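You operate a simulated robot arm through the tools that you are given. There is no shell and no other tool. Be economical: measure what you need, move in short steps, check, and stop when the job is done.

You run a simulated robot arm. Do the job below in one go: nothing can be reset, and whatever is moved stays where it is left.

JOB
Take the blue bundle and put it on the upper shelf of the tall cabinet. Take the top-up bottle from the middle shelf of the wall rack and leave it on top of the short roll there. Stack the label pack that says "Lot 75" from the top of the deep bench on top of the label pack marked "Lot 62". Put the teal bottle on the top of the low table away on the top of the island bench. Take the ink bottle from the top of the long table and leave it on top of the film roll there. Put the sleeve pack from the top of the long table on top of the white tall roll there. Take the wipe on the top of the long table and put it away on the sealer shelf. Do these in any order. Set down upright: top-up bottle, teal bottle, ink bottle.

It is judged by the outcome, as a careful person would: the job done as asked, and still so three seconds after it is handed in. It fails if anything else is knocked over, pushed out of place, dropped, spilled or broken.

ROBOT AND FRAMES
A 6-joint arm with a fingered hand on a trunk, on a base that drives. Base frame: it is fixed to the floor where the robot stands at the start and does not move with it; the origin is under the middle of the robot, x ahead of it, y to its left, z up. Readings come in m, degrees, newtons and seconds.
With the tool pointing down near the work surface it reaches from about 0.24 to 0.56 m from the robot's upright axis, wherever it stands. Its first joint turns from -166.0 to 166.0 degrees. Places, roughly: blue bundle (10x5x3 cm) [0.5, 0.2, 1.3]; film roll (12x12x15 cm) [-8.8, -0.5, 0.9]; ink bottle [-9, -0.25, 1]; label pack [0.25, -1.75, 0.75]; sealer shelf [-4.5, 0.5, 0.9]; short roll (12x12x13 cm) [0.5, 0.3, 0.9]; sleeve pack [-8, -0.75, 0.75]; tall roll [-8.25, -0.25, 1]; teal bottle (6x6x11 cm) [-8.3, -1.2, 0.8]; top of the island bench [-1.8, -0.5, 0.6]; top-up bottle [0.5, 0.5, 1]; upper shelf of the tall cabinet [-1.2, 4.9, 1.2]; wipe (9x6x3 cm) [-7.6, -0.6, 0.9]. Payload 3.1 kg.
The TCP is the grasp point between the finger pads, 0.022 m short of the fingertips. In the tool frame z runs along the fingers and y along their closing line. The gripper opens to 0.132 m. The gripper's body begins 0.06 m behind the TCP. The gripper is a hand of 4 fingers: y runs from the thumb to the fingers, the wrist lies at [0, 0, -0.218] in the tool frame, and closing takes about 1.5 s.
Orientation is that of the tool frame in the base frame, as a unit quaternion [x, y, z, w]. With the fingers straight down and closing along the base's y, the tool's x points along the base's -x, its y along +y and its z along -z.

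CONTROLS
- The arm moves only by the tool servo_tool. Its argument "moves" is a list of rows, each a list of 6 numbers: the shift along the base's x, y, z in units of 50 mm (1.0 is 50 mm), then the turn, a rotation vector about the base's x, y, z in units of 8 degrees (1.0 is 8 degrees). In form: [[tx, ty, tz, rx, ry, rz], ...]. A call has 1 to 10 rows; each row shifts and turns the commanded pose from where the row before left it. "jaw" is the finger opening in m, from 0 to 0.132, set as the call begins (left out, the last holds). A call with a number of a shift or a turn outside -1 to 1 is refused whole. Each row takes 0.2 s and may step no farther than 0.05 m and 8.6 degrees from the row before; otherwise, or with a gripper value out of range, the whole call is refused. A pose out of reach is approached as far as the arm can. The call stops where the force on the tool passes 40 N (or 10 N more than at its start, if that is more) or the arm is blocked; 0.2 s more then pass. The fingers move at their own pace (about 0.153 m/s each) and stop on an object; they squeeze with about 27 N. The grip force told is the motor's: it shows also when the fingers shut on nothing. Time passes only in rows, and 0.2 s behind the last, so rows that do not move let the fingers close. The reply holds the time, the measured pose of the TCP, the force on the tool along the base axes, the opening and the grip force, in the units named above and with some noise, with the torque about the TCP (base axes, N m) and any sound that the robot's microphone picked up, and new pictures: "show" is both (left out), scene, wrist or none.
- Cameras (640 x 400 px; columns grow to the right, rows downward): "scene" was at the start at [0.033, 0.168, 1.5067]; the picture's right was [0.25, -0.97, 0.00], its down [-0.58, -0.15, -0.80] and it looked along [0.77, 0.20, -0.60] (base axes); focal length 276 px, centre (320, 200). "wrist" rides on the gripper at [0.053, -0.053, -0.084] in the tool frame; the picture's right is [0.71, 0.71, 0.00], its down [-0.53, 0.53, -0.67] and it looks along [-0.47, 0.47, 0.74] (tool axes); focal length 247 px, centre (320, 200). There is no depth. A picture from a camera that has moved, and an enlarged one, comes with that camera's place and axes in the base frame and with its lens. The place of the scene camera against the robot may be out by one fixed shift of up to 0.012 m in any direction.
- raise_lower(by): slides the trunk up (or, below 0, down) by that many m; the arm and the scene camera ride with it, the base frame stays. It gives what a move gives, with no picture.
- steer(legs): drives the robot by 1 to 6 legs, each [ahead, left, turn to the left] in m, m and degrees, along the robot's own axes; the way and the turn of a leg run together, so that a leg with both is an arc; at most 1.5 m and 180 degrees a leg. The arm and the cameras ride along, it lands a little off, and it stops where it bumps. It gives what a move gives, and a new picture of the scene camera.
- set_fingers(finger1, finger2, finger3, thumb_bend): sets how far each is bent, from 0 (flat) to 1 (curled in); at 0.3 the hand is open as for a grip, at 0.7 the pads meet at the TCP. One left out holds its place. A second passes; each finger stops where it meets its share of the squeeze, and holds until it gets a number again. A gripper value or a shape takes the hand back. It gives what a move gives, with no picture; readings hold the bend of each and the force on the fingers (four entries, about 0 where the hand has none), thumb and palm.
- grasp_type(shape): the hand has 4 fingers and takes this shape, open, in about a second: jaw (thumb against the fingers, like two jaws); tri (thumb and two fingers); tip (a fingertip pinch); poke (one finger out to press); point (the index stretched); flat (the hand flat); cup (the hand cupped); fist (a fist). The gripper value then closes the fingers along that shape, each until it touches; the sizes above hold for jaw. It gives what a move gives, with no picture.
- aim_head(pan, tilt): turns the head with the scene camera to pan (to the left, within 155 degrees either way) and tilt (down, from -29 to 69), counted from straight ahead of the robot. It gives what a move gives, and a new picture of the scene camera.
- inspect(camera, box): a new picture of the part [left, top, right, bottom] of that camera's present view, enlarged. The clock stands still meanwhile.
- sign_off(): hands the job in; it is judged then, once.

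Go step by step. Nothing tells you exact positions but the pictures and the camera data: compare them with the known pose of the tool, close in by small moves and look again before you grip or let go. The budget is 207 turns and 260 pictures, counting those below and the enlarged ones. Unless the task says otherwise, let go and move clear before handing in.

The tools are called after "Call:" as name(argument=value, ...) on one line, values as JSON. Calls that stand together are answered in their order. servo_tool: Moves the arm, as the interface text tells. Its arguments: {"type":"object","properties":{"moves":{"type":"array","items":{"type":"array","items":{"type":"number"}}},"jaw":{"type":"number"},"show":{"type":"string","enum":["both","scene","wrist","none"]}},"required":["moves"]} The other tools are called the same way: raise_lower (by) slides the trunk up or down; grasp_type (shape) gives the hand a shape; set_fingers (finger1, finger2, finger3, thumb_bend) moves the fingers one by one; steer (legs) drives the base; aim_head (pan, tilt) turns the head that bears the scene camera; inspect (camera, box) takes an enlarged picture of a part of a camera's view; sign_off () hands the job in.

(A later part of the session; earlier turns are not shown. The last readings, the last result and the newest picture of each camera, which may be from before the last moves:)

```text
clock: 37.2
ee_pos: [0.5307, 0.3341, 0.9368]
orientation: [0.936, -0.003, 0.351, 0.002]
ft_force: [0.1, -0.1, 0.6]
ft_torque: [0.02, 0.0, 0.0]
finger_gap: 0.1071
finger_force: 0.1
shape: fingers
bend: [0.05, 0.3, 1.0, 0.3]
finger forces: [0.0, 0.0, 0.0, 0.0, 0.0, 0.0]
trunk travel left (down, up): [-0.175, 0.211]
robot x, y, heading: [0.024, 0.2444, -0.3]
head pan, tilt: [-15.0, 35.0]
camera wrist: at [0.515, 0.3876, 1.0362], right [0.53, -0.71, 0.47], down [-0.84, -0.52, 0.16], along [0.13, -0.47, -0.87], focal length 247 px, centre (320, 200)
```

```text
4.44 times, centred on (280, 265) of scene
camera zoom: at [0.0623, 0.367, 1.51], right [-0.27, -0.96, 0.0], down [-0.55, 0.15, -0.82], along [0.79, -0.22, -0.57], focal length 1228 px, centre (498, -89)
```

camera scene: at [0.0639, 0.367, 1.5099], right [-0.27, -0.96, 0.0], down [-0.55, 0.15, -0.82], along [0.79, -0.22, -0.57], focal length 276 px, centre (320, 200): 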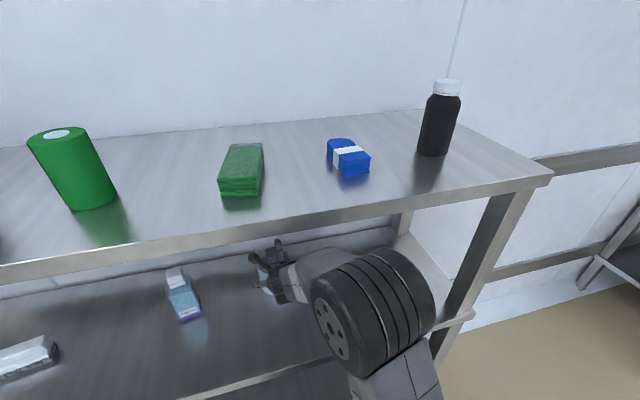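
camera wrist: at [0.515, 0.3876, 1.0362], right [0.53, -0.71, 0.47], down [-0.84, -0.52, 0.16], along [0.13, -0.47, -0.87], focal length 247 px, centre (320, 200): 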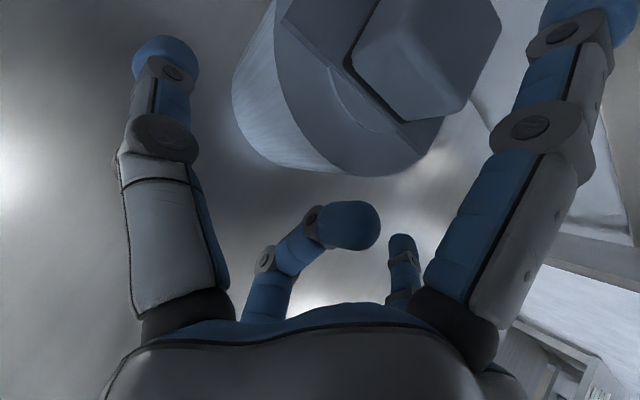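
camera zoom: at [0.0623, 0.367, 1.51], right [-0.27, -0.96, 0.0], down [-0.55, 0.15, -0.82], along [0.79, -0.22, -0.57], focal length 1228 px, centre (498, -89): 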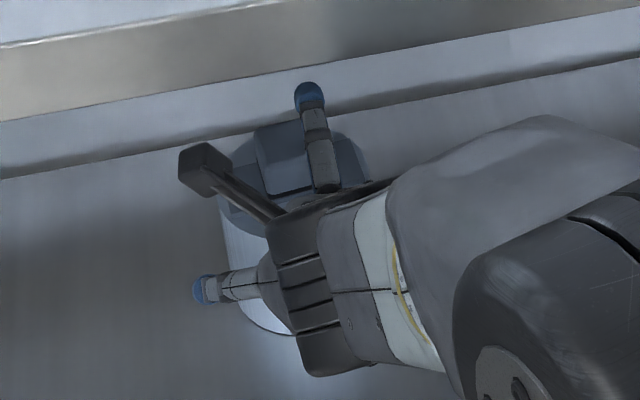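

The roll seems to have been pushed back a few centimetres, with the tool still on it. I'll go straight up, then back, and look.

Call:
servo_tool(moves=[[0, 0, 0.5, 0, 0, 0], [0, 0, 0.5, 0, 0, 0], [-0.3, 0, 0.3, 0, 0, 0], [-0.8, 0, 0, 0, 0, 0], [-0.8, 0, 0, 0, 0, 0], [-0.8, 0, 0, 0, 0, 0]])

```text
clock: 38.6
ee_pos: [0.3762, 0.3315, 0.9621]
orientation: [0.937, -0.004, 0.35, 0.002]
ft_force: [-0.9, 0.3, 0.0]
ft_torque: [0.0, -0.04, 0.03]
finger_gap: 0.107
finger_force: 0.0
shape: fingers
bend: [0.05, 0.3, 1.0, 0.3]
finger forces: [0.0, 0.0, 0.0, 0.0, 0.1, 0.1]
out of reach, approached as far as the arm can: row 1, 2, 3, 6
trunk travel left (down, up): [-0.175, 0.211]
robot x, y, heading: [0.0223, 0.2459, -0.8]
head pan, tilt: [-15.0, 35.0]
camera scene: at [0.0611, 0.3669, 1.51], right [-0.27, -0.96, 0.0], down [-0.55, 0.15, -0.82], along [0.79, -0.22, -0.57], focal length 276 px, centre (320, 200)
camera wrist: at [0.3619, 0.3854, 1.0602], right [0.53, -0.71, 0.47], down [-0.84, -0.52, 0.16], along [0.13, -0.48, -0.87], focal length 247 px, centre (320, 200)
```

scene: 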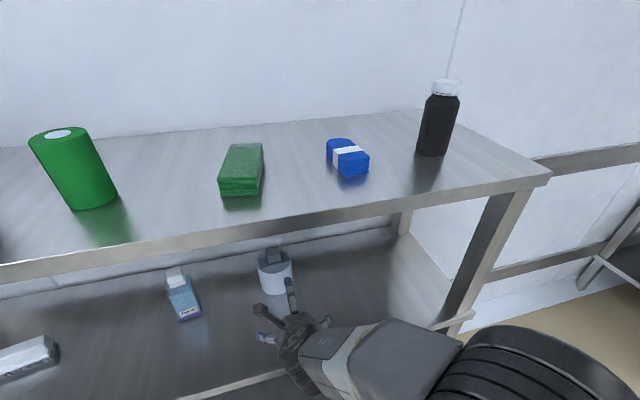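
wrist: 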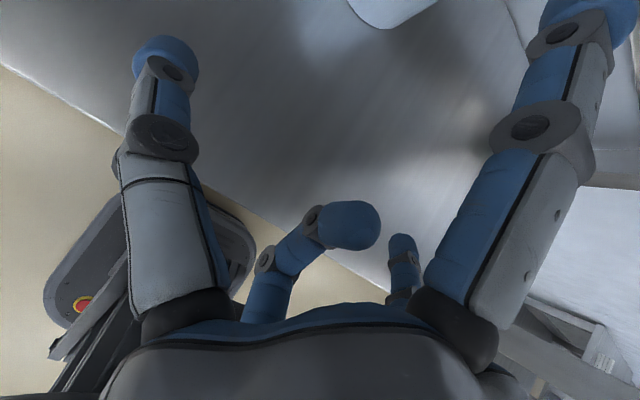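

Call:
inspect(camera="scene", box=[150, 220, 310, 340])

Call:
raise_lower(by=0.1)

Call:
servo_tool(moves=[[0, 0, 0, 0, -1, 0], [0, 0, 0, 0, -1, 0], [0, 0, 0, 0, -0.5, 0], [0, 0, 0, 0, 0, 0]])

```text
3.33 times, centred on (230, 280) of scene
camera zoom: at [0.0611, 0.3669, 1.51], right [-0.27, -0.96, 0.0], down [-0.55, 0.15, -0.82], along [0.79, -0.22, -0.57], focal length 921 px, centre (620, -67)
```

zoom: 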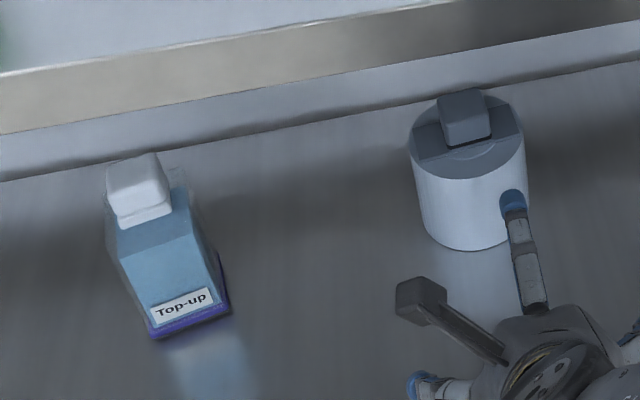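

```text
clock: 39.9
ee_pos: [0.3768, 0.3308, 1.0602]
orientation: [0.936, -0.003, 0.352, 0.002]
ft_force: [0.2, 0.5, -1.3]
ft_torque: [-0.01, 0.0, 0.0]
finger_gap: 0.1069
finger_force: 0.1
shape: fingers
bend: [0.05, 0.3, 1.0, 0.3]
finger forces: [0.0, 0.0, 0.0, 0.0, 0.0, 0.0]
trunk travel left (down, up): [-0.275, 0.111]
robot x, y, heading: [0.0309, 0.2463, -0.7]
head pan, tilt: [-15.0, 35.0]
```

```text
clock: 40.9
ee_pos: [0.422, 0.3595, 1.0718]
orientation: [0.861, -0.003, 0.508, 0.001]
ft_force: [0.7, 0.7, -0.1]
ft_torque: [0.0, -0.01, 0.01]
finger_gap: 0.1069
finger_force: 0.1
shape: fingers
bend: [0.05, 0.3, 1.0, 0.3]
finger forces: [0.0, 0.1, 0.0, 0.1, 0.0, 0.0]
out of reach, approached as far as the arm can: row 1, 2, 3
trunk travel left (down, up): [-0.275, 0.111]
robot x, y, heading: [0.0284, 0.2452, -0.7]
head pan, tilt: [-15.0, 35.0]
camera scene: at [0.0618, 0.3669, 1.6091], right [-0.27, -0.96, 0.0], down [-0.55, 0.15, -0.82], along [0.79, -0.22, -0.57], focal length 276 px, centre (320, 200)
camera wrist: at [0.3757, 0.4127, 1.1608], right [0.34, -0.71, 0.62], down [-0.84, -0.52, -0.14], along [0.42, -0.48, -0.77], focal length 247 px, centre (320, 200)
```

scene: 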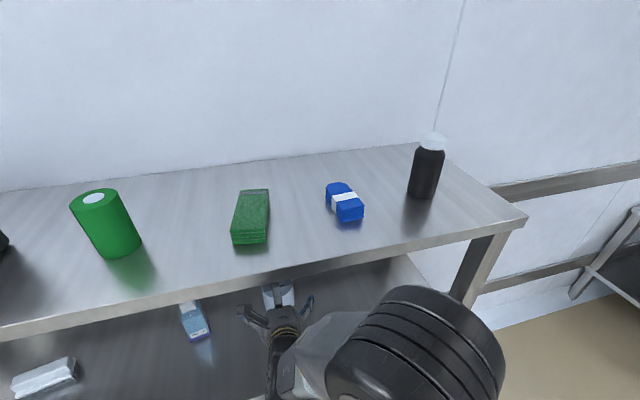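
wrist: 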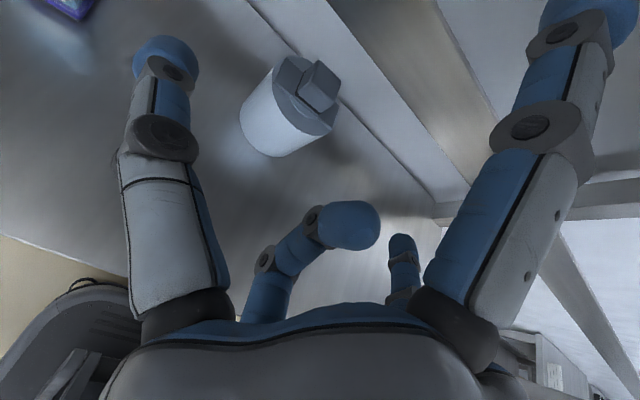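

Call:
servo_tool(moves=[[0.5, 0, -0.4, 0, 0.6, 0], [0.5, -0.1, -0.4, 0, 0.6, 0], [0.5, 0, -0.4, 0, 0.6, 0], [0, 0, 0, 0, 0.4, 0], [0, 0, 0, 0, 0, 0]])

```text
clock: 42.1
ee_pos: [0.4978, 0.3521, 1.0117]
orientation: [0.929, -0.002, 0.369, 0.001]
ft_force: [0.0, 0.1, -0.6]
ft_torque: [0.01, 0.01, 0.02]
finger_gap: 0.1067
finger_force: 0.1
shape: fingers
bend: [0.05, 0.3, 1.0, 0.3]
finger forces: [0.0, 0.0, 0.0, 0.0, 0.0, 0.2]
trunk travel left (down, up): [-0.275, 0.111]
robot x, y, heading: [0.0297, 0.2471, -0.5]
head pan, tilt: [-15.0, 35.0]
camera scene: at [0.0624, 0.3671, 1.609], right [-0.27, -0.96, 0.0], down [-0.55, 0.15, -0.82], along [0.79, -0.22, -0.57], focal length 276 px, centre (320, 200)
camera wrist: at [0.4795, 0.4063, 1.1101], right [0.51, -0.71, 0.49], down [-0.84, -0.52, 0.13], along [0.16, -0.48, -0.86], focal length 247 px, centre (320, 200)
```

scene: 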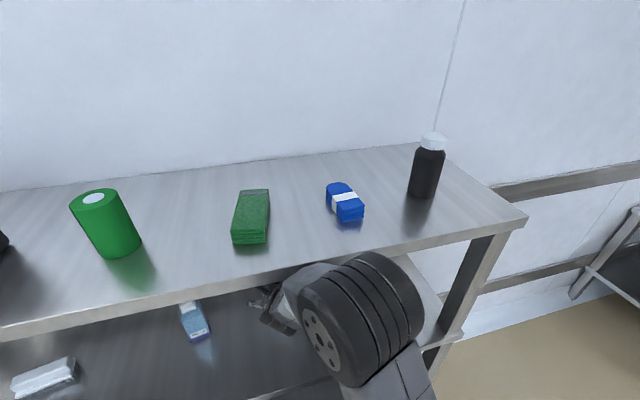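
wrist: 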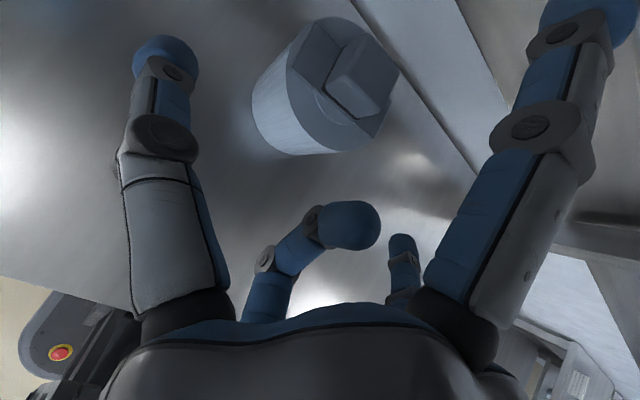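

Call:
servo_tool(moves=[[0.5, 0, 0, 0, 0, 0], [0.5, 0, -0.1, 0, 0, 0], [0.5, 0, -0.3, 0, 0, 0], [0, 0, 0, 0, 0, 0]])

```text
clock: 43.3
ee_pos: [0.5346, 0.3695, 0.9924]
orientation: [0.929, 0.011, 0.37, -0.002]
ft_force: [0.1, -1.0, -0.1]
ft_torque: [0.03, -0.01, 0.01]
finger_gap: 0.107
finger_force: 0.0
shape: fingers
bend: [0.05, 0.3, 1.0, 0.3]
finger forces: [0.0, 0.1, 0.0, 0.0, 0.0, 0.0]
trunk travel left (down, up): [-0.275, 0.111]
robot x, y, heading: [0.0165, 0.2509, 1.0]
head pan, tilt: [-15.0, 35.0]
stopped in row 4: the arm was blocked; the commanded pose is now the measured one
camera scene: at [-0.0015, 0.3704, 1.61], right [-0.24, -0.97, -0.01], down [-0.53, 0.14, -0.84], along [0.81, -0.2, -0.55], focal length 276 px, centre (320, 200)
camera wrist: at [0.5144, 0.423, 1.091], right [0.53, -0.69, 0.49], down [-0.83, -0.54, 0.12], along [0.18, -0.47, -0.86], focal length 247 px, centre (320, 200)
```

scene: 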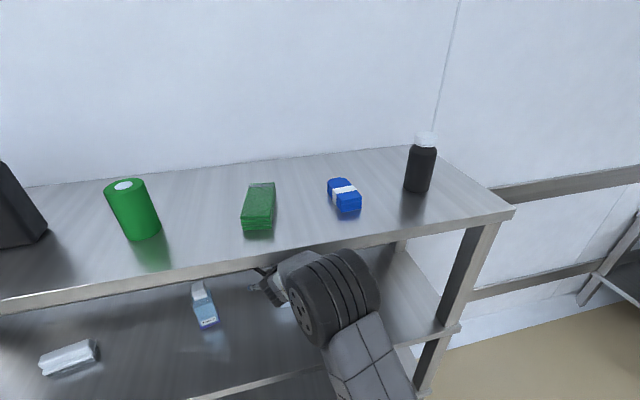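
wrist: 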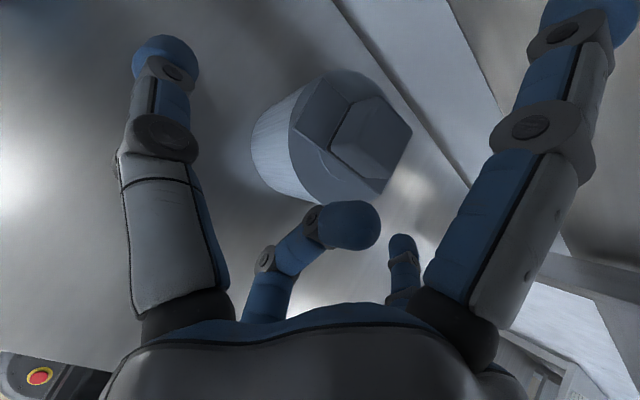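

The elbow jammed against the shelf edge. I'll back away, raise the trunk so the arm can reach in nearly straight, and come in again.

Call:
servo_tool(moves=[[-0.5, -0.1, 0.3, 0, 0, 0], [-0.5, -0.1, 0.1, 0, 0, 0], [0, 0, 0, 0, 0, 0]], show="none")

Call:
steer(legs=[[-0.2, 0, 0]])

Call:
raise_lower(by=0.11)

```text
clock: 44.1
ee_pos: [0.509, 0.3577, 0.9969]
orientation: [0.935, 0.011, 0.354, 0.001]
ft_force: [-0.4, 0.7, 0.6]
ft_torque: [-0.04, 0.01, 0.04]
finger_gap: 0.107
finger_force: 0.0
shape: fingers
bend: [0.05, 0.3, 1.0, 0.3]
finger forces: [0.0, 0.0, 0.1, 0.0, 0.0, 0.0]
trunk travel left (down, up): [-0.275, 0.111]
robot x, y, heading: [0.0261, 0.2528, 0.9]
head pan, tilt: [-15.0, 35.0]
```

```text
clock: 45.7
ee_pos: [0.3152, 0.3569, 1.0031]
orientation: [0.932, 0.011, 0.362, -0.001]
ft_force: [-1.0, 0.6, 0.5]
ft_torque: [-0.01, 0.0, -0.01]
finger_gap: 0.1071
finger_force: 0.2
shape: fingers
bend: [0.05, 0.3, 1.0, 0.3]
finger forces: [0.0, 0.1, 0.1, 0.0, 0.0, 0.0]
trunk travel left (down, up): [-0.275, 0.111]
robot x, y, heading: [-0.1811, 0.2481, 0.9]
head pan, tilt: [-15.0, 35.0]
camera scene: at [-0.1488, 0.3723, 1.6091], right [-0.24, -0.97, 0.0], down [-0.56, 0.14, -0.82], along [0.8, -0.2, -0.57], focal length 276 px, centre (320, 200)
```

scene: 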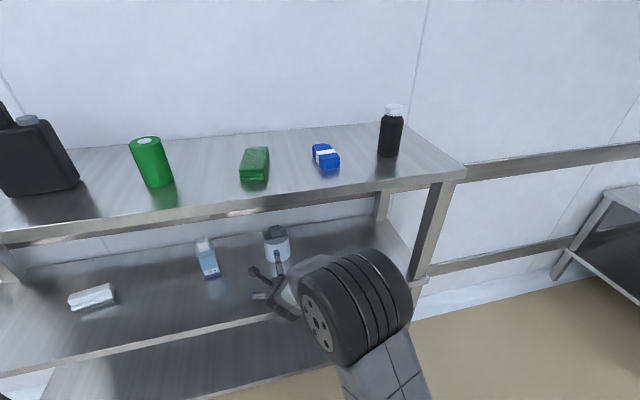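

```text
clock: 47.1
ee_pos: [0.3157, 0.3577, 1.1136]
orientation: [0.933, 0.011, 0.361, -0.002]
ft_force: [-0.1, 0.4, -0.6]
ft_torque: [0.02, 0.0, -0.01]
finger_gap: 0.1069
finger_force: 0.1
shape: fingers
bend: [0.05, 0.3, 1.0, 0.3]
finger forces: [0.0, 0.1, 0.1, 0.0, 0.0, 0.1]
trunk travel left (down, up): [-0.385, 0.001]
robot x, y, heading: [-0.1776, 0.2471, 0.9]
head pan, tilt: [-15.0, 35.0]
```

Call:
servo_tool(moves=[[0, 0, -0.8, 0, -0.6, 0], [0, 0, -0.8, 0, -0.6, 0], [0, 0, -0.4, 0, -0.55, 0], [0, 0, 0, 0, 0, 0]])

```text
clock: 48.1
ee_pos: [0.3163, 0.3582, 1.0121]
orientation: [0.881, 0.011, 0.472, 0.0]
ft_force: [-0.3, 0.1, 0.1]
ft_torque: [0.01, 0.01, -0.04]
finger_gap: 0.1068
finger_force: 0.0
shape: fingers
bend: [0.05, 0.3, 1.0, 0.3]
finger forces: [0.0, 0.0, 0.0, 0.0, 0.0, 0.1]
trunk travel left (down, up): [-0.385, 0.001]
robot x, y, heading: [-0.1778, 0.2469, 1.0]
head pan, tilt: [-15.0, 35.0]
camera scene: at [-0.1474, 0.3723, 1.7192], right [-0.24, -0.97, 0.0], down [-0.56, 0.14, -0.82], along [0.79, -0.2, -0.57], focal length 276 px, centre (320, 200)
camera wrist: at [0.2743, 0.4123, 1.1024], right [0.41, -0.69, 0.6], down [-0.84, -0.54, -0.06], along [0.37, -0.47, -0.8], focal length 247 px, centre (320, 200)
```

scene: 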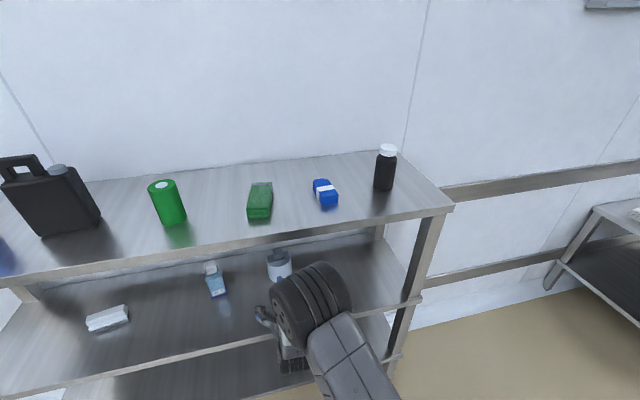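
wrist: 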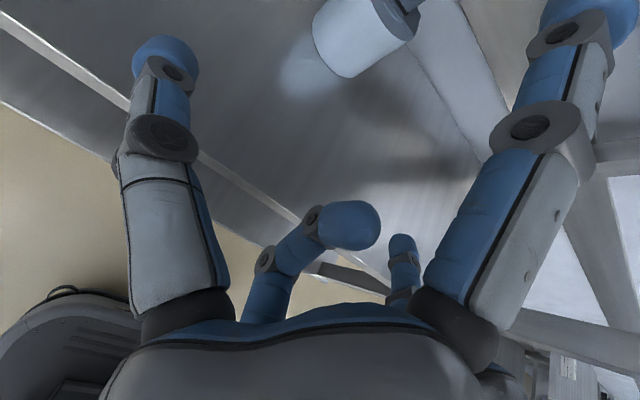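

Call:
steer(legs=[[0.17, 0, 0]])

Call:
servo_tool(moves=[[0, 0, 0, 0, 0, 0]], show="wrist")

```text
clock: 49.6
ee_pos: [0.4867, 0.3601, 1.0114]
orientation: [0.882, 0.009, 0.472, 0.001]
ft_force: [0.3, -0.2, -0.1]
ft_torque: [-0.04, 0.04, -0.01]
finger_gap: 0.1068
finger_force: 0.1
shape: fingers
bend: [0.05, 0.3, 1.0, 0.3]
finger forces: [0.0, 0.0, 0.0, 0.0, 0.0, 0.0]
trunk travel left (down, up): [-0.385, 0.001]
robot x, y, heading: [-0.0101, 0.2527, 0.7]
head pan, tilt: [-15.0, 35.0]
camera scene: at [0.0234, 0.3751, 1.7192], right [-0.24, -0.97, 0.0], down [-0.56, 0.14, -0.82], along [0.79, -0.2, -0.57], focal length 276 px, centre (320, 200)
```

scene: 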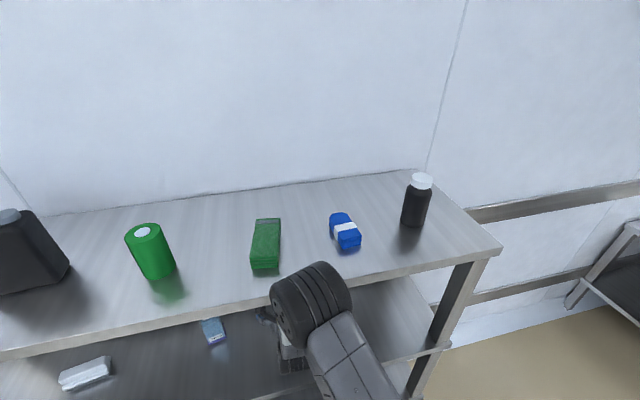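

```text
clock: 50.0
ee_pos: [0.484, 0.3605, 1.0119]
orientation: [0.882, 0.01, 0.471, 0.001]
ft_force: [0.1, -0.5, 0.1]
ft_torque: [0.03, 0.01, 0.01]
finger_gap: 0.1073
finger_force: 0.0
shape: fingers
bend: [0.05, 0.3, 1.0, 0.3]
finger forces: [0.0, 0.0, 0.0, 0.0, 0.0, 0.2]
trunk travel left (down, up): [-0.385, 0.001]
robot x, y, heading: [-0.0119, 0.25, 1.1]
head pan, tilt: [-15.0, 35.0]
camera wrist: at [0.4434, 0.4139, 1.1029], right [0.4, -0.69, 0.6], down [-0.84, -0.54, -0.06], along [0.37, -0.47, -0.8], focal length 247 px, centre (320, 200)
```

wrist: 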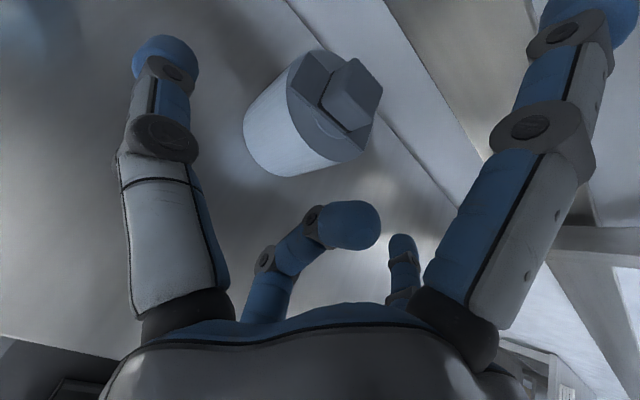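

Call:
steer(legs=[[-0.2, 0, 0]])

Call:
servo_tool(moves=[[0.9, -0.1, 0, 0, 0, 0], [0.9, -0.1, 0, 0, 0, 0], [0.9, 0, 0, 0, 0, 0], [0.9, 0, 0, 0, 0, 0], [0, 0, 0, 0, 0, 0]])

```text
clock: 51.6
ee_pos: [0.2802, 0.3565, 1.0123]
orientation: [0.882, 0.01, 0.472, 0.0]
ft_force: [0.9, -0.7, -0.4]
ft_torque: [0.0, 0.03, -0.01]
finger_gap: 0.1071
finger_force: 0.1
shape: fingers
bend: [0.05, 0.3, 1.0, 0.3]
finger forces: [0.0, 0.1, 0.0, 0.0, 0.1, 0.1]
trunk travel left (down, up): [-0.385, 0.001]
robot x, y, heading: [-0.2154, 0.2497, 0.8]
head pan, tilt: [-15.0, 35.0]
camera scene: at [-0.1817, 0.3721, 1.7192], right [-0.25, -0.97, 0.0], down [-0.56, 0.14, -0.82], along [0.79, -0.2, -0.57], focal length 276 px, centre (320, 200)
```

scene: 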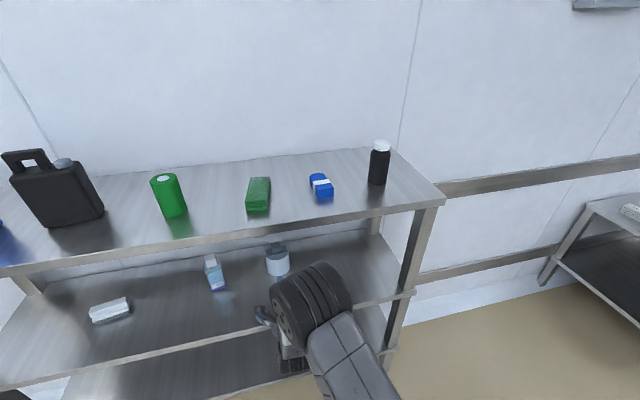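

```text
clock: 52.8
ee_pos: [0.4616, 0.3454, 1.0113]
orientation: [0.882, 0.009, 0.472, 0.002]
ft_force: [0.1, -0.7, -0.4]
ft_torque: [0.0, -0.01, 0.05]
finger_gap: 0.1066
finger_force: 0.0
shape: fingers
bend: [0.05, 0.3, 1.0, 0.3]
finger forces: [0.0, 0.1, 0.0, 0.0, 0.0, 0.0]
trunk travel left (down, up): [-0.385, 0.001]
robot x, y, heading: [-0.2117, 0.2486, 0.7]
head pan, tilt: [-15.0, 35.0]
camera scene: at [-0.1818, 0.3722, 1.7192], right [-0.25, -0.97, 0.0], down [-0.56, 0.14, -0.82], along [0.79, -0.2, -0.57], focal length 276 px, centre (320, 200)
camera wrist: at [0.4204, 0.3998, 1.1026], right [0.4, -0.69, 0.59], down [-0.84, -0.54, -0.06], along [0.36, -0.47, -0.8], focal length 247 px, centre (320, 200)
```

scene: 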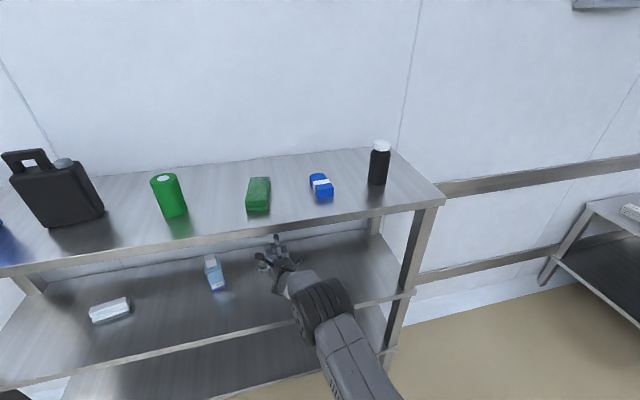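
wrist: 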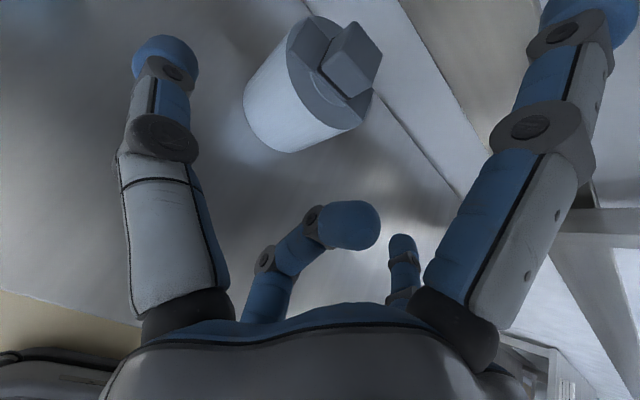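

Much better: the arm is nearly straight and clear of the shelf. I'm moving in to the knob.

Call:
servo_tool(moves=[[0.8, 0.1, 0, 0, 0, 0], [0.8, 0, 0, 0, 0, 0], [0.5, 0, -0.2, 0, 0, 0], [0, 0, 0, 0, 0, 0]])

```text
clock: 53.8
ee_pos: [0.4985, 0.3436, 1.0049]
orientation: [0.881, 0.009, 0.473, 0.001]
ft_force: [-0.4, 0.1, -0.7]
ft_torque: [0.01, 0.01, 0.02]
finger_gap: 0.1071
finger_force: 0.0
shape: fingers
bend: [0.05, 0.3, 1.0, 0.3]
finger forces: [0.0, 0.0, 0.1, 0.0, 0.1, 0.1]
out of reach, approached as far as the arm can: row 1, 2, 3
trunk travel left (down, up): [-0.385, 0.001]
robot x, y, heading: [-0.2146, 0.2518, 0.6]
head pan, tilt: [-15.0, 35.0]
camera scene: at [-0.181, 0.3721, 1.7192], right [-0.25, -0.97, 0.0], down [-0.56, 0.14, -0.82], along [0.79, -0.2, -0.57], focal length 276 px, centre (320, 200)
camera wrist: at [0.4578, 0.3969, 1.0954], right [0.4, -0.7, 0.6], down [-0.84, -0.54, -0.06], along [0.37, -0.47, -0.8], focal length 247 px, centre (320, 200)
```

scene: 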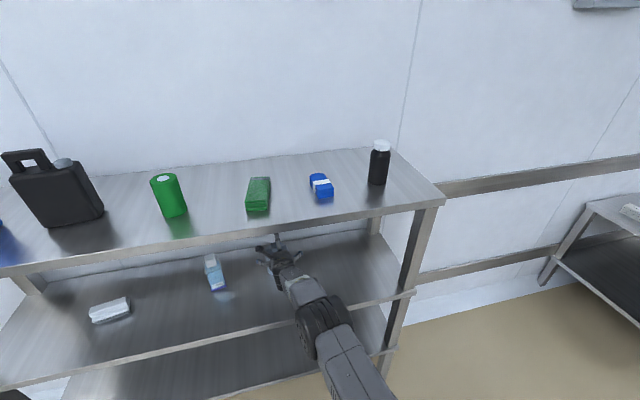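
wrist: 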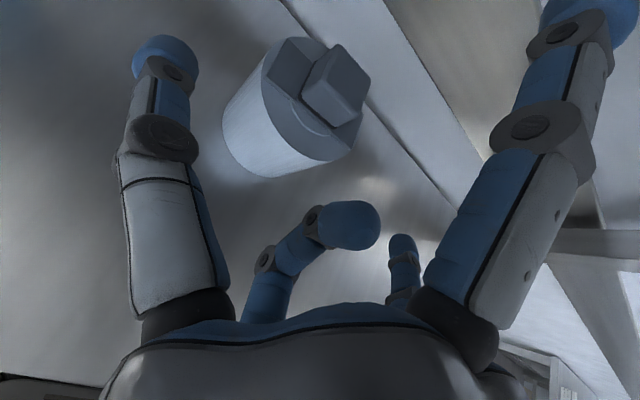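

Call:
steer(legs=[[0.06, 0, 0]])

Call:
servo_tool(moves=[[0, 0.1, 0, 0, 0, 0], [0, 0, 0, 0, 0, 0]], show="wrist")

```text
clock: 54.8
ee_pos: [0.5603, 0.3448, 1.004]
orientation: [0.881, 0.01, 0.473, 0.0]
ft_force: [0.9, -0.3, -1.1]
ft_torque: [-0.03, 0.04, -0.02]
finger_gap: 0.1069
finger_force: 0.1
shape: fingers
bend: [0.05, 0.3, 1.0, 0.3]
finger forces: [0.0, 0.0, 0.0, 0.0, 0.0, 0.0]
trunk travel left (down, up): [-0.385, 0.001]
robot x, y, heading: [-0.1528, 0.2475, 1.0]
head pan, tilt: [-15.0, 35.0]
camera scene: at [-0.1188, 0.3729, 1.7192], right [-0.24, -0.97, 0.0], down [-0.56, 0.14, -0.82], along [0.79, -0.2, -0.57], focal length 276 px, centre (320, 200)
```

scene: 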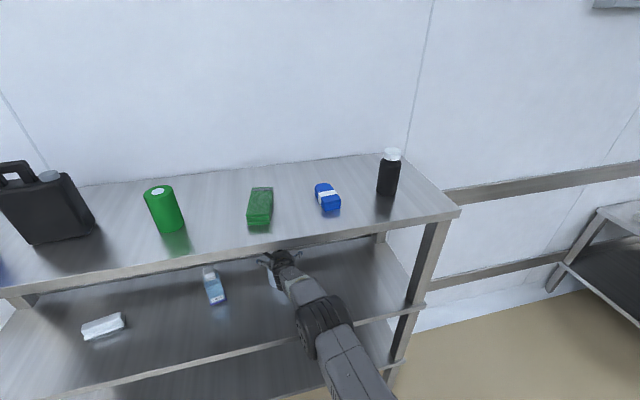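

```text
clock: 55.4
ee_pos: [0.559, 0.3484, 1.0034]
orientation: [0.881, 0.009, 0.473, 0.0]
ft_force: [-0.5, -0.1, -0.6]
ft_torque: [-0.02, 0.01, 0.0]
finger_gap: 0.1069
finger_force: 0.1
shape: fingers
bend: [0.05, 0.3, 1.0, 0.3]
finger forces: [0.1, 0.0, 0.1, 0.0, 0.1, 0.0]
trunk travel left (down, up): [-0.385, 0.001]
robot x, y, heading: [-0.1553, 0.2473, 0.6]
head pan, tilt: [-15.0, 35.0]
camera wrist: at [0.5181, 0.4034, 1.0943], right [0.4, -0.7, 0.6], down [-0.84, -0.54, -0.06], along [0.37, -0.47, -0.8], focal length 247 px, centre (320, 200)
```

wrist: 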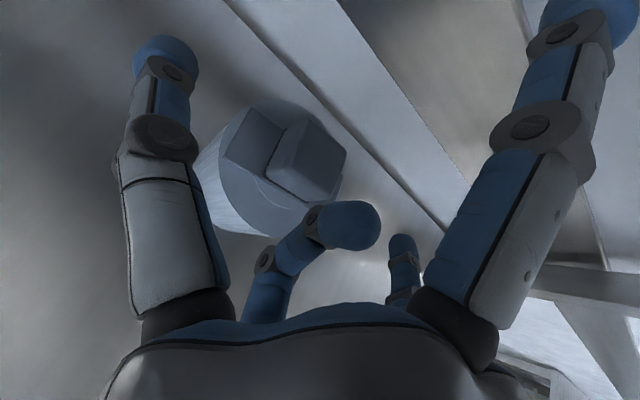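

Call:
servo_tool(moves=[[0.13, 0.03, -0.13, 0, 0, 0], [0.13, 0, -0.13, 0, 0, 0], [0, 0, 0, 0, 0, 0]], show="wrist")

```text
clock: 56.2
ee_pos: [0.5576, 0.3479, 0.9913]
orientation: [0.88, 0.01, 0.474, 0.0]
ft_force: [0.1, 0.2, 0.0]
ft_torque: [0.0, -0.03, 0.01]
finger_gap: 0.107
finger_force: 0.1
shape: fingers
bend: [0.05, 0.3, 1.0, 0.3]
finger forces: [0.1, 0.0, 0.0, 0.0, 0.1, 0.0]
out of reach, approached as far as the arm can: row 1, 2
trunk travel left (down, up): [-0.385, 0.001]
robot x, y, heading: [-0.1501, 0.25, 0.8]
head pan, tilt: [-15.0, 35.0]
camera wrist: at [0.5167, 0.402, 1.0833], right [0.4, -0.69, 0.6], down [-0.84, -0.54, -0.06], along [0.37, -0.47, -0.8], focal length 247 px, centre (320, 200)
```

wrist: 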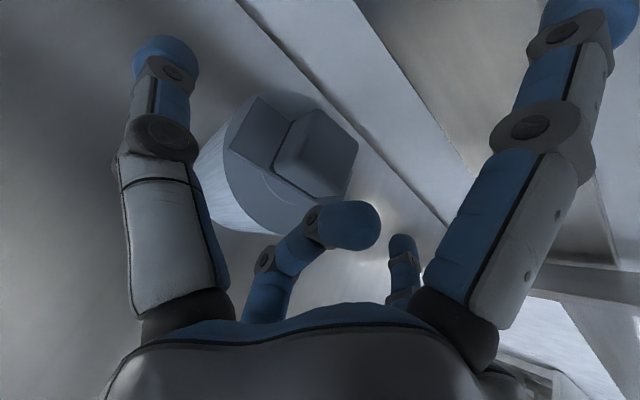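

Call:
servo_tool(moves=[[0, 0, 0.06, 0, 0, 0]], show="none")

Call:
steer(legs=[[0.018, 0, 0]])

Call:
servo_tool(moves=[[0, 0, 0, 0, 0, 0]], show="wrist")

```text
clock: 56.6
ee_pos: [0.5577, 0.3483, 0.9952]
orientation: [0.881, 0.011, 0.472, 0.0]
ft_force: [0.1, 0.5, -0.2]
ft_torque: [0.0, -0.03, 0.03]
finger_gap: 0.107
finger_force: 0.0
shape: fingers
bend: [0.05, 0.3, 1.0, 0.3]
finger forces: [0.1, 0.0, 0.1, 0.1, 0.0, 0.0]
trunk travel left (down, up): [-0.385, 0.001]
robot x, y, heading: [-0.1558, 0.2477, 0.5]
head pan, tilt: [-15.0, 35.0]
```

```text
clock: 57.4
ee_pos: [0.5744, 0.3487, 0.9953]
orientation: [0.881, 0.01, 0.473, 0.001]
ft_force: [0.2, 0.1, -0.7]
ft_torque: [0.02, 0.06, 0.02]
finger_gap: 0.1069
finger_force: 0.2
shape: fingers
bend: [0.05, 0.3, 1.0, 0.3]
finger forces: [0.1, 0.0, 0.0, 0.0, 0.0, 0.0]
trunk travel left (down, up): [-0.385, 0.001]
robot x, y, heading: [-0.1352, 0.2478, 0.9]
head pan, tilt: [-15.0, 35.0]
camera scene: at [-0.1047, 0.3731, 1.7192], right [-0.24, -0.97, 0.0], down [-0.56, 0.14, -0.82], along [0.79, -0.2, -0.57], focal length 276 px, centre (320, 200)
```

scene: 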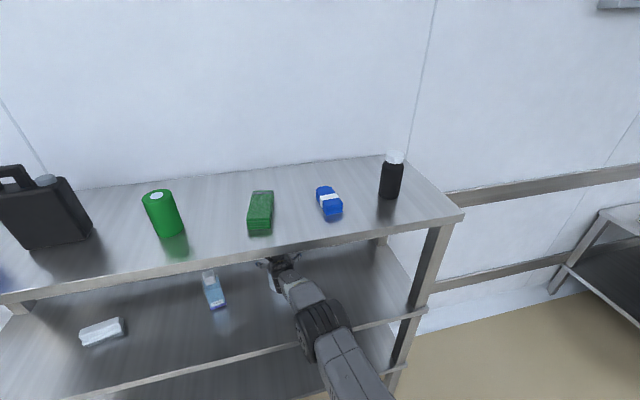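

```text
clock: 57.8
ee_pos: [0.5748, 0.3485, 0.9968]
orientation: [0.881, 0.009, 0.474, 0.0]
ft_force: [0.0, -0.1, -0.5]
ft_torque: [-0.03, -0.01, -0.01]
finger_gap: 0.1073
finger_force: 0.1
shape: fingers
bend: [0.05, 0.3, 1.0, 0.3]
finger forces: [0.0, 0.1, 0.1, 0.0, 0.0, 0.0]
trunk travel left (down, up): [-0.385, 0.001]
robot x, y, heading: [-0.1355, 0.2488, 0.9]
head pan, tilt: [-15.0, 35.0]
camera wrist: at [0.5336, 0.4022, 1.087], right [0.4, -0.7, 0.6], down [-0.84, -0.54, -0.06], along [0.37, -0.47, -0.8], focal length 247 px, centre (320, 200)
```

wrist: 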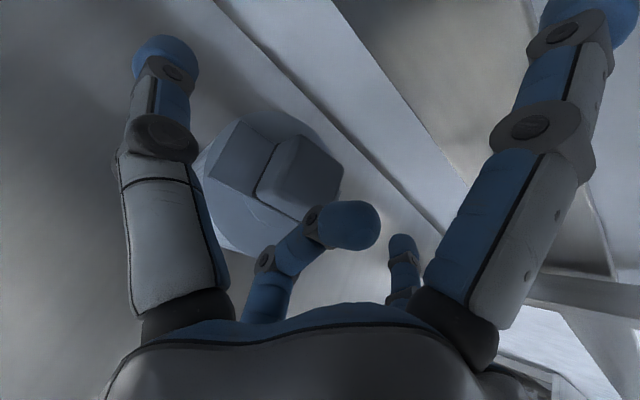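

Call:
servo_tool(moves=[[0, 0.03, -0.1, 0, 0, 0]], show="none")

Call:
set_fingers(finger2=0.7, thumb_bend=0.7)

Call:
servo_tool(moves=[[0, 0, 0, 0, 0, 0]], show="wrist")

```text
clock: 58.2
ee_pos: [0.576, 0.3489, 0.9901]
orientation: [0.881, 0.009, 0.473, 0.0]
ft_force: [0.2, 0.4, 0.9]
ft_torque: [0.01, 0.0, -0.02]
finger_gap: 0.1071
finger_force: 0.0
shape: fingers
bend: [0.05, 0.3, 1.0, 0.3]
finger forces: [0.0, 0.0, 0.0, 0.0, 0.0, 0.1]
trunk travel left (down, up): [-0.385, 0.001]
robot x, y, heading: [-0.1349, 0.2506, 0.9]
head pan, tilt: [-15.0, 35.0]
```

```text
clock: 59.2
ee_pos: [0.5754, 0.3504, 0.99]
orientation: [0.881, 0.01, 0.473, 0.0]
ft_force: [-0.4, 0.7, -1.8]
ft_torque: [-0.04, 0.0, 0.01]
finger_gap: 0.086
finger_force: 8.8
shape: fingers
bend: [0.05, 0.6, 1.0, 0.62]
finger forces: [0.0, 8.2, 0.0, 0.1, 9.1, 0.1]
trunk travel left (down, up): [-0.385, 0.001]
robot x, y, heading: [-0.1288, 0.2476, 0.7]
head pan, tilt: [-15.0, 35.0]
```

```text
clock: 59.6
ee_pos: [0.5749, 0.3493, 0.9897]
orientation: [0.881, 0.01, 0.473, 0.0]
ft_force: [0.1, 1.8, -0.4]
ft_torque: [-0.01, 0.01, 0.04]
finger_gap: 0.086
finger_force: 8.3
shape: fingers
bend: [0.05, 0.6, 1.0, 0.62]
finger forces: [0.1, 7.9, 0.1, 0.1, 9.0, 0.0]
trunk travel left (down, up): [-0.385, 0.001]
robot x, y, heading: [-0.1333, 0.2512, 0.8]
head pan, tilt: [-15.0, 35.0]
camera wrist: at [0.5344, 0.4036, 1.081], right [0.4, -0.69, 0.6], down [-0.84, -0.54, -0.06], along [0.37, -0.47, -0.8], focal length 247 px, centre (320, 200)
```

wrist: 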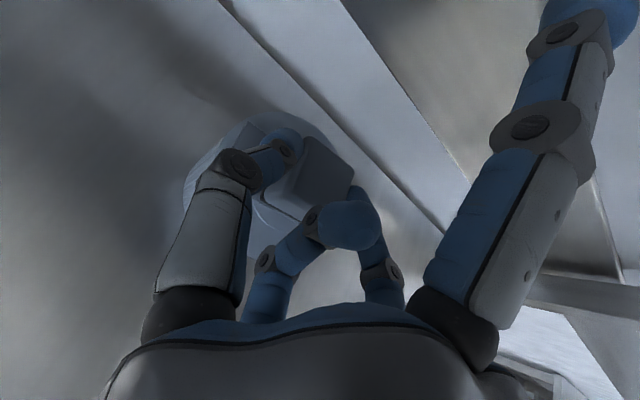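

Gripped, with 8 to 9 N on both sides. I'll lift a little and check that only the grey tool comes up.

Call:
servo_tool(moves=[[0, 0, 0.2, 0, 0, 0], [0, 0, 0.2, 0, 0, 0], [0, 0, 0.2, 0, 0, 0], [0, 0, 0, 0, 0, 0]], show="wrist")

```text
clock: 60.6
ee_pos: [0.5762, 0.3499, 1.0197]
orientation: [0.881, 0.01, 0.473, 0.0]
ft_force: [-0.6, 0.0, -3.1]
ft_torque: [0.0, 0.04, 0.02]
finger_gap: 0.0858
finger_force: 8.1
shape: fingers
bend: [0.05, 0.6, 1.0, 0.63]
finger forces: [0.1, 8.4, 0.1, 0.1, 8.4, 0.0]
trunk travel left (down, up): [-0.385, 0.001]
robot x, y, heading: [-0.1354, 0.2486, 1.1]
head pan, tilt: [-15.0, 35.0]
camera wrist: at [0.535, 0.4036, 1.1106], right [0.4, -0.69, 0.6], down [-0.84, -0.54, -0.06], along [0.37, -0.47, -0.8], focal length 247 px, centre (320, 200)
```

wrist: 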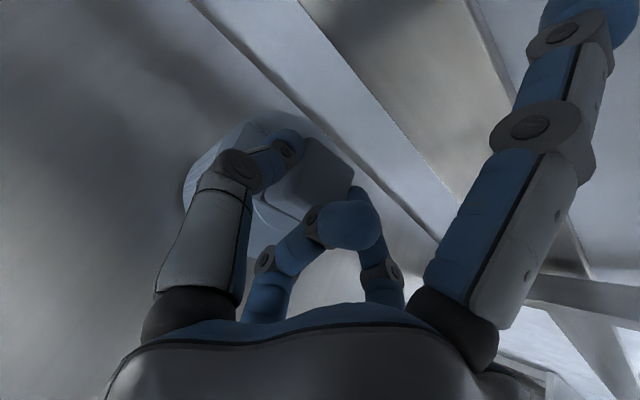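

Call:
inspect(camera="wrist", box=[160, 90, 400, 290])

Call:
inspect(camera="scene", box=[180, 230, 340, 330])

```text
2.00 times, centred on (280, 190) of wrist
camera zoom: at [0.535, 0.4036, 1.1106], right [0.4, -0.69, 0.6], down [-0.84, -0.54, -0.06], along [0.37, -0.47, -0.8], focal length 494 px, centre (400, 220)
```

zoom: 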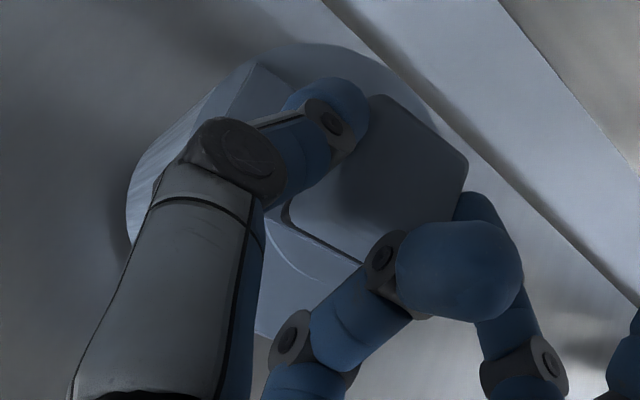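

```text
4.00 times, centred on (260, 280) of scene
camera zoom: at [-0.1019, 0.3733, 1.7192], right [-0.24, -0.97, 0.0], down [-0.56, 0.14, -0.82], along [0.79, -0.2, -0.57], focal length 1105 px, centre (560, -120)
```

zoom: 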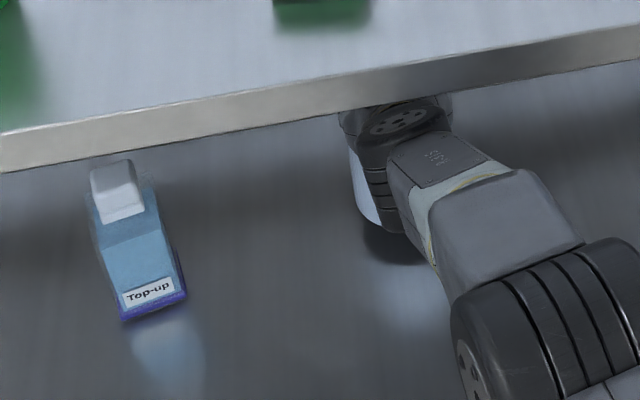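

The roll came up with the knob, so the knob is fixed to it. That lets me carry the roll back to where it stood (about 5 cm nearer) and set it down gently.

Call:
servo_tool(moves=[[-0.35, -0.05, 0, 0, 0, 0], [-0.35, -0.05, 0, 0, 0, 0], [-0.35, -0.03, 0, 0, 0, 0], [0, 0, -0.3, 0, 0, 0], [0, 0, -0.15, 0, 0, 0], [0, 0, 0, 0, 0, 0]], show="wrist")

```text
clock: 62.0
ee_pos: [0.5244, 0.3436, 0.9974]
orientation: [0.881, 0.01, 0.473, 0.0]
ft_force: [-0.7, -0.6, -3.7]
ft_torque: [0.01, 0.06, 0.0]
finger_gap: 0.0861
finger_force: 8.8
shape: fingers
bend: [0.05, 0.6, 1.0, 0.63]
finger forces: [0.0, 8.4, 0.1, 0.1, 8.3, 0.0]
trunk travel left (down, up): [-0.385, 0.001]
robot x, y, heading: [-0.1341, 0.2502, 0.8]
head pan, tilt: [-15.0, 35.0]
camera wrist: at [0.4823, 0.3973, 1.0876], right [0.4, -0.69, 0.6], down [-0.84, -0.54, -0.06], along [0.37, -0.47, -0.8], focal length 247 px, centre (320, 200)
```

wrist: 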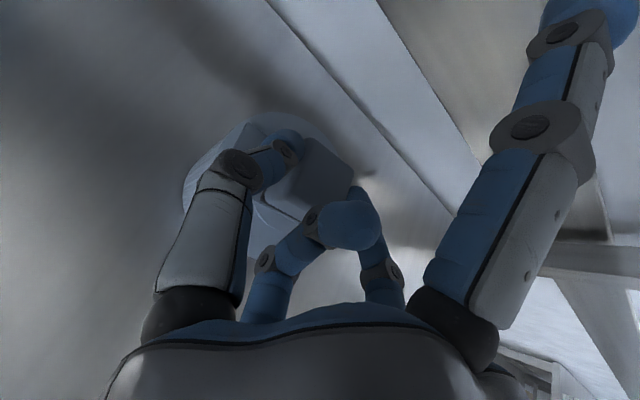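

Call:
servo_tool(moves=[[0, 0, -0.05, 0, 0, 0], [0, 0, -0.05, 0, 0, 0], [0, 0, -0.04, 0, 0, 0], [0, 0, 0, 0, 0, 0]], show="none")

```text
clock: 63.0
ee_pos: [0.5232, 0.343, 0.9908]
orientation: [0.881, 0.01, 0.473, 0.001]
ft_force: [0.4, 0.6, -2.1]
ft_torque: [-0.04, 0.0, -0.01]
finger_gap: 0.0858
finger_force: 8.4
shape: fingers
bend: [0.05, 0.6, 1.0, 0.63]
finger forces: [0.0, 8.2, 0.0, 0.1, 8.7, 0.0]
trunk travel left (down, up): [-0.385, 0.001]
robot x, y, heading: [-0.1358, 0.2472, 0.8]
head pan, tilt: [-15.0, 35.0]
```

Call:
servo_tool(moves=[[0, 0, -0.03, 0, 0, 0], [0, 0, 0, 0, 0, 0]], show="none")

Call:
set_fingers(finger2=0.3, thumb_bend=0.3)

Call:
servo_tool(moves=[[0, 0, 0.2, 0, 0, 0], [-0.5, 0, 0.4, 0, 0, 0], [-0.8, 0, 0.2, 0, 0, 0], [-0.8, 0, 0, 0, 0, 0], [-0.8, 0, 0, 0, 0, 0], [-0.5, 0, 0, 0, 0, 0]])

```text
clock: 63.6
ee_pos: [0.5229, 0.3437, 0.9898]
orientation: [0.881, 0.01, 0.473, 0.0]
ft_force: [1.6, 1.2, 2.7]
ft_torque: [-0.01, -0.08, 0.04]
finger_gap: 0.0859
finger_force: 8.2
shape: fingers
bend: [0.05, 0.6, 1.0, 0.63]
finger forces: [0.0, 8.0, 0.1, 0.1, 9.2, 0.1]
trunk travel left (down, up): [-0.385, 0.001]
robot x, y, heading: [-0.1348, 0.2463, 1.0]
head pan, tilt: [-15.0, 35.0]
```

```text
clock: 64.6
ee_pos: [0.5235, 0.3422, 0.9875]
orientation: [0.881, 0.01, 0.472, 0.0]
ft_force: [-0.9, 0.3, 0.1]
ft_torque: [0.02, 0.03, -0.03]
finger_gap: 0.1067
finger_force: 0.1
shape: fingers
bend: [0.05, 0.3, 1.0, 0.3]
finger forces: [0.1, 0.0, 0.1, 0.1, 0.0, 0.0]
trunk travel left (down, up): [-0.385, 0.001]
robot x, y, heading: [-0.1361, 0.2443, 0.9]
head pan, tilt: [-15.0, 35.0]
```

```text
clock: 66.0
ee_pos: [0.355, 0.3427, 1.0303]
orientation: [0.881, 0.01, 0.473, -0.001]
ft_force: [0.4, -0.5, 0.2]
ft_torque: [0.02, 0.01, 0.02]
finger_gap: 0.1069
finger_force: 0.0
shape: fingers
bend: [0.05, 0.3, 1.0, 0.3]
finger forces: [0.1, 0.1, 0.0, 0.0, 0.0, 0.0]
trunk travel left (down, up): [-0.385, 0.001]
robot x, y, heading: [-0.1376, 0.2531, 0.6]
head pan, tilt: [-15.0, 35.0]
camera scene: at [-0.1031, 0.3732, 1.7192], right [-0.24, -0.97, 0.0], down [-0.56, 0.14, -0.82], along [0.79, -0.2, -0.57], focal length 276 px, centre (320, 200)
camera wrist: at [0.3134, 0.3967, 1.1203], right [0.4, -0.7, 0.6], down [-0.84, -0.54, -0.06], along [0.37, -0.47, -0.8], focal length 247 px, centre (320, 200)
```

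scene: 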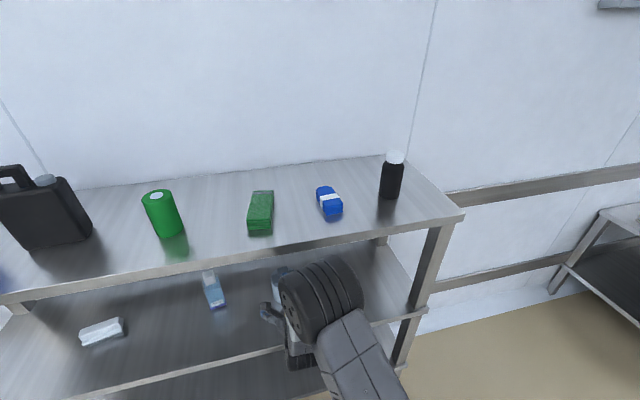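
wrist: 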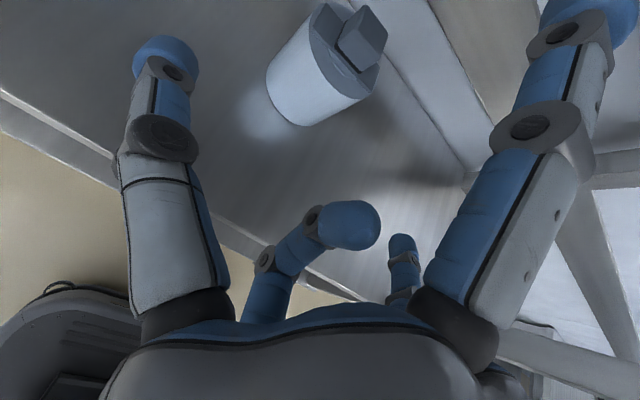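

Call:
inspect(camera="wrist", box=[250, 0, 410, 130])

Call:
aim_head(pan=20, tilt=45)

```text
3.08 times, centred on (330, 65) of wrist
camera zoom: at [0.3134, 0.3967, 1.1203], right [0.4, -0.7, 0.6], down [-0.84, -0.54, -0.06], along [0.37, -0.47, -0.8], focal length 760 px, centre (289, 615)
```

zoom: 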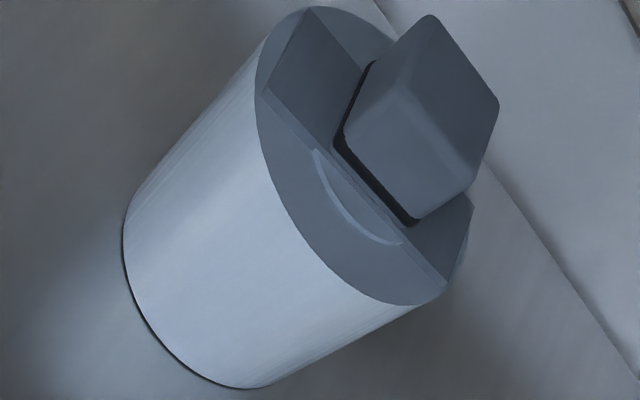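

```text
clock: 67.0
ee_pos: [0.3547, 0.3436, 1.0294]
orientation: [0.881, 0.01, 0.474, 0.001]
ft_force: [0.4, 0.4, 0.1]
ft_torque: [-0.01, -0.05, 0.02]
finger_gap: 0.1072
finger_force: 0.0
shape: fingers
bend: [0.05, 0.3, 1.0, 0.3]
finger forces: [0.0, 0.0, 0.0, 0.1, 0.1, 0.0]
trunk travel left (down, up): [-0.385, 0.001]
robot x, y, heading: [-0.1307, 0.249, 0.9]
head pan, tilt: [20.0, 45.0]
camera scene: at [-0.1121, 0.4235, 1.7044], right [0.35, -0.93, 0.0], down [-0.66, -0.25, -0.71], along [0.66, 0.25, -0.71], focal length 276 px, centre (320, 200)
```

scene: 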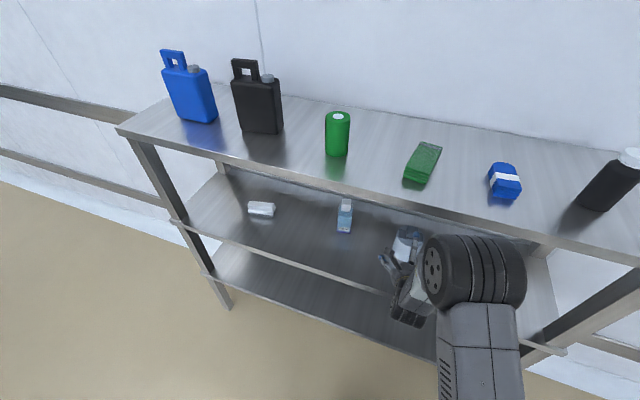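

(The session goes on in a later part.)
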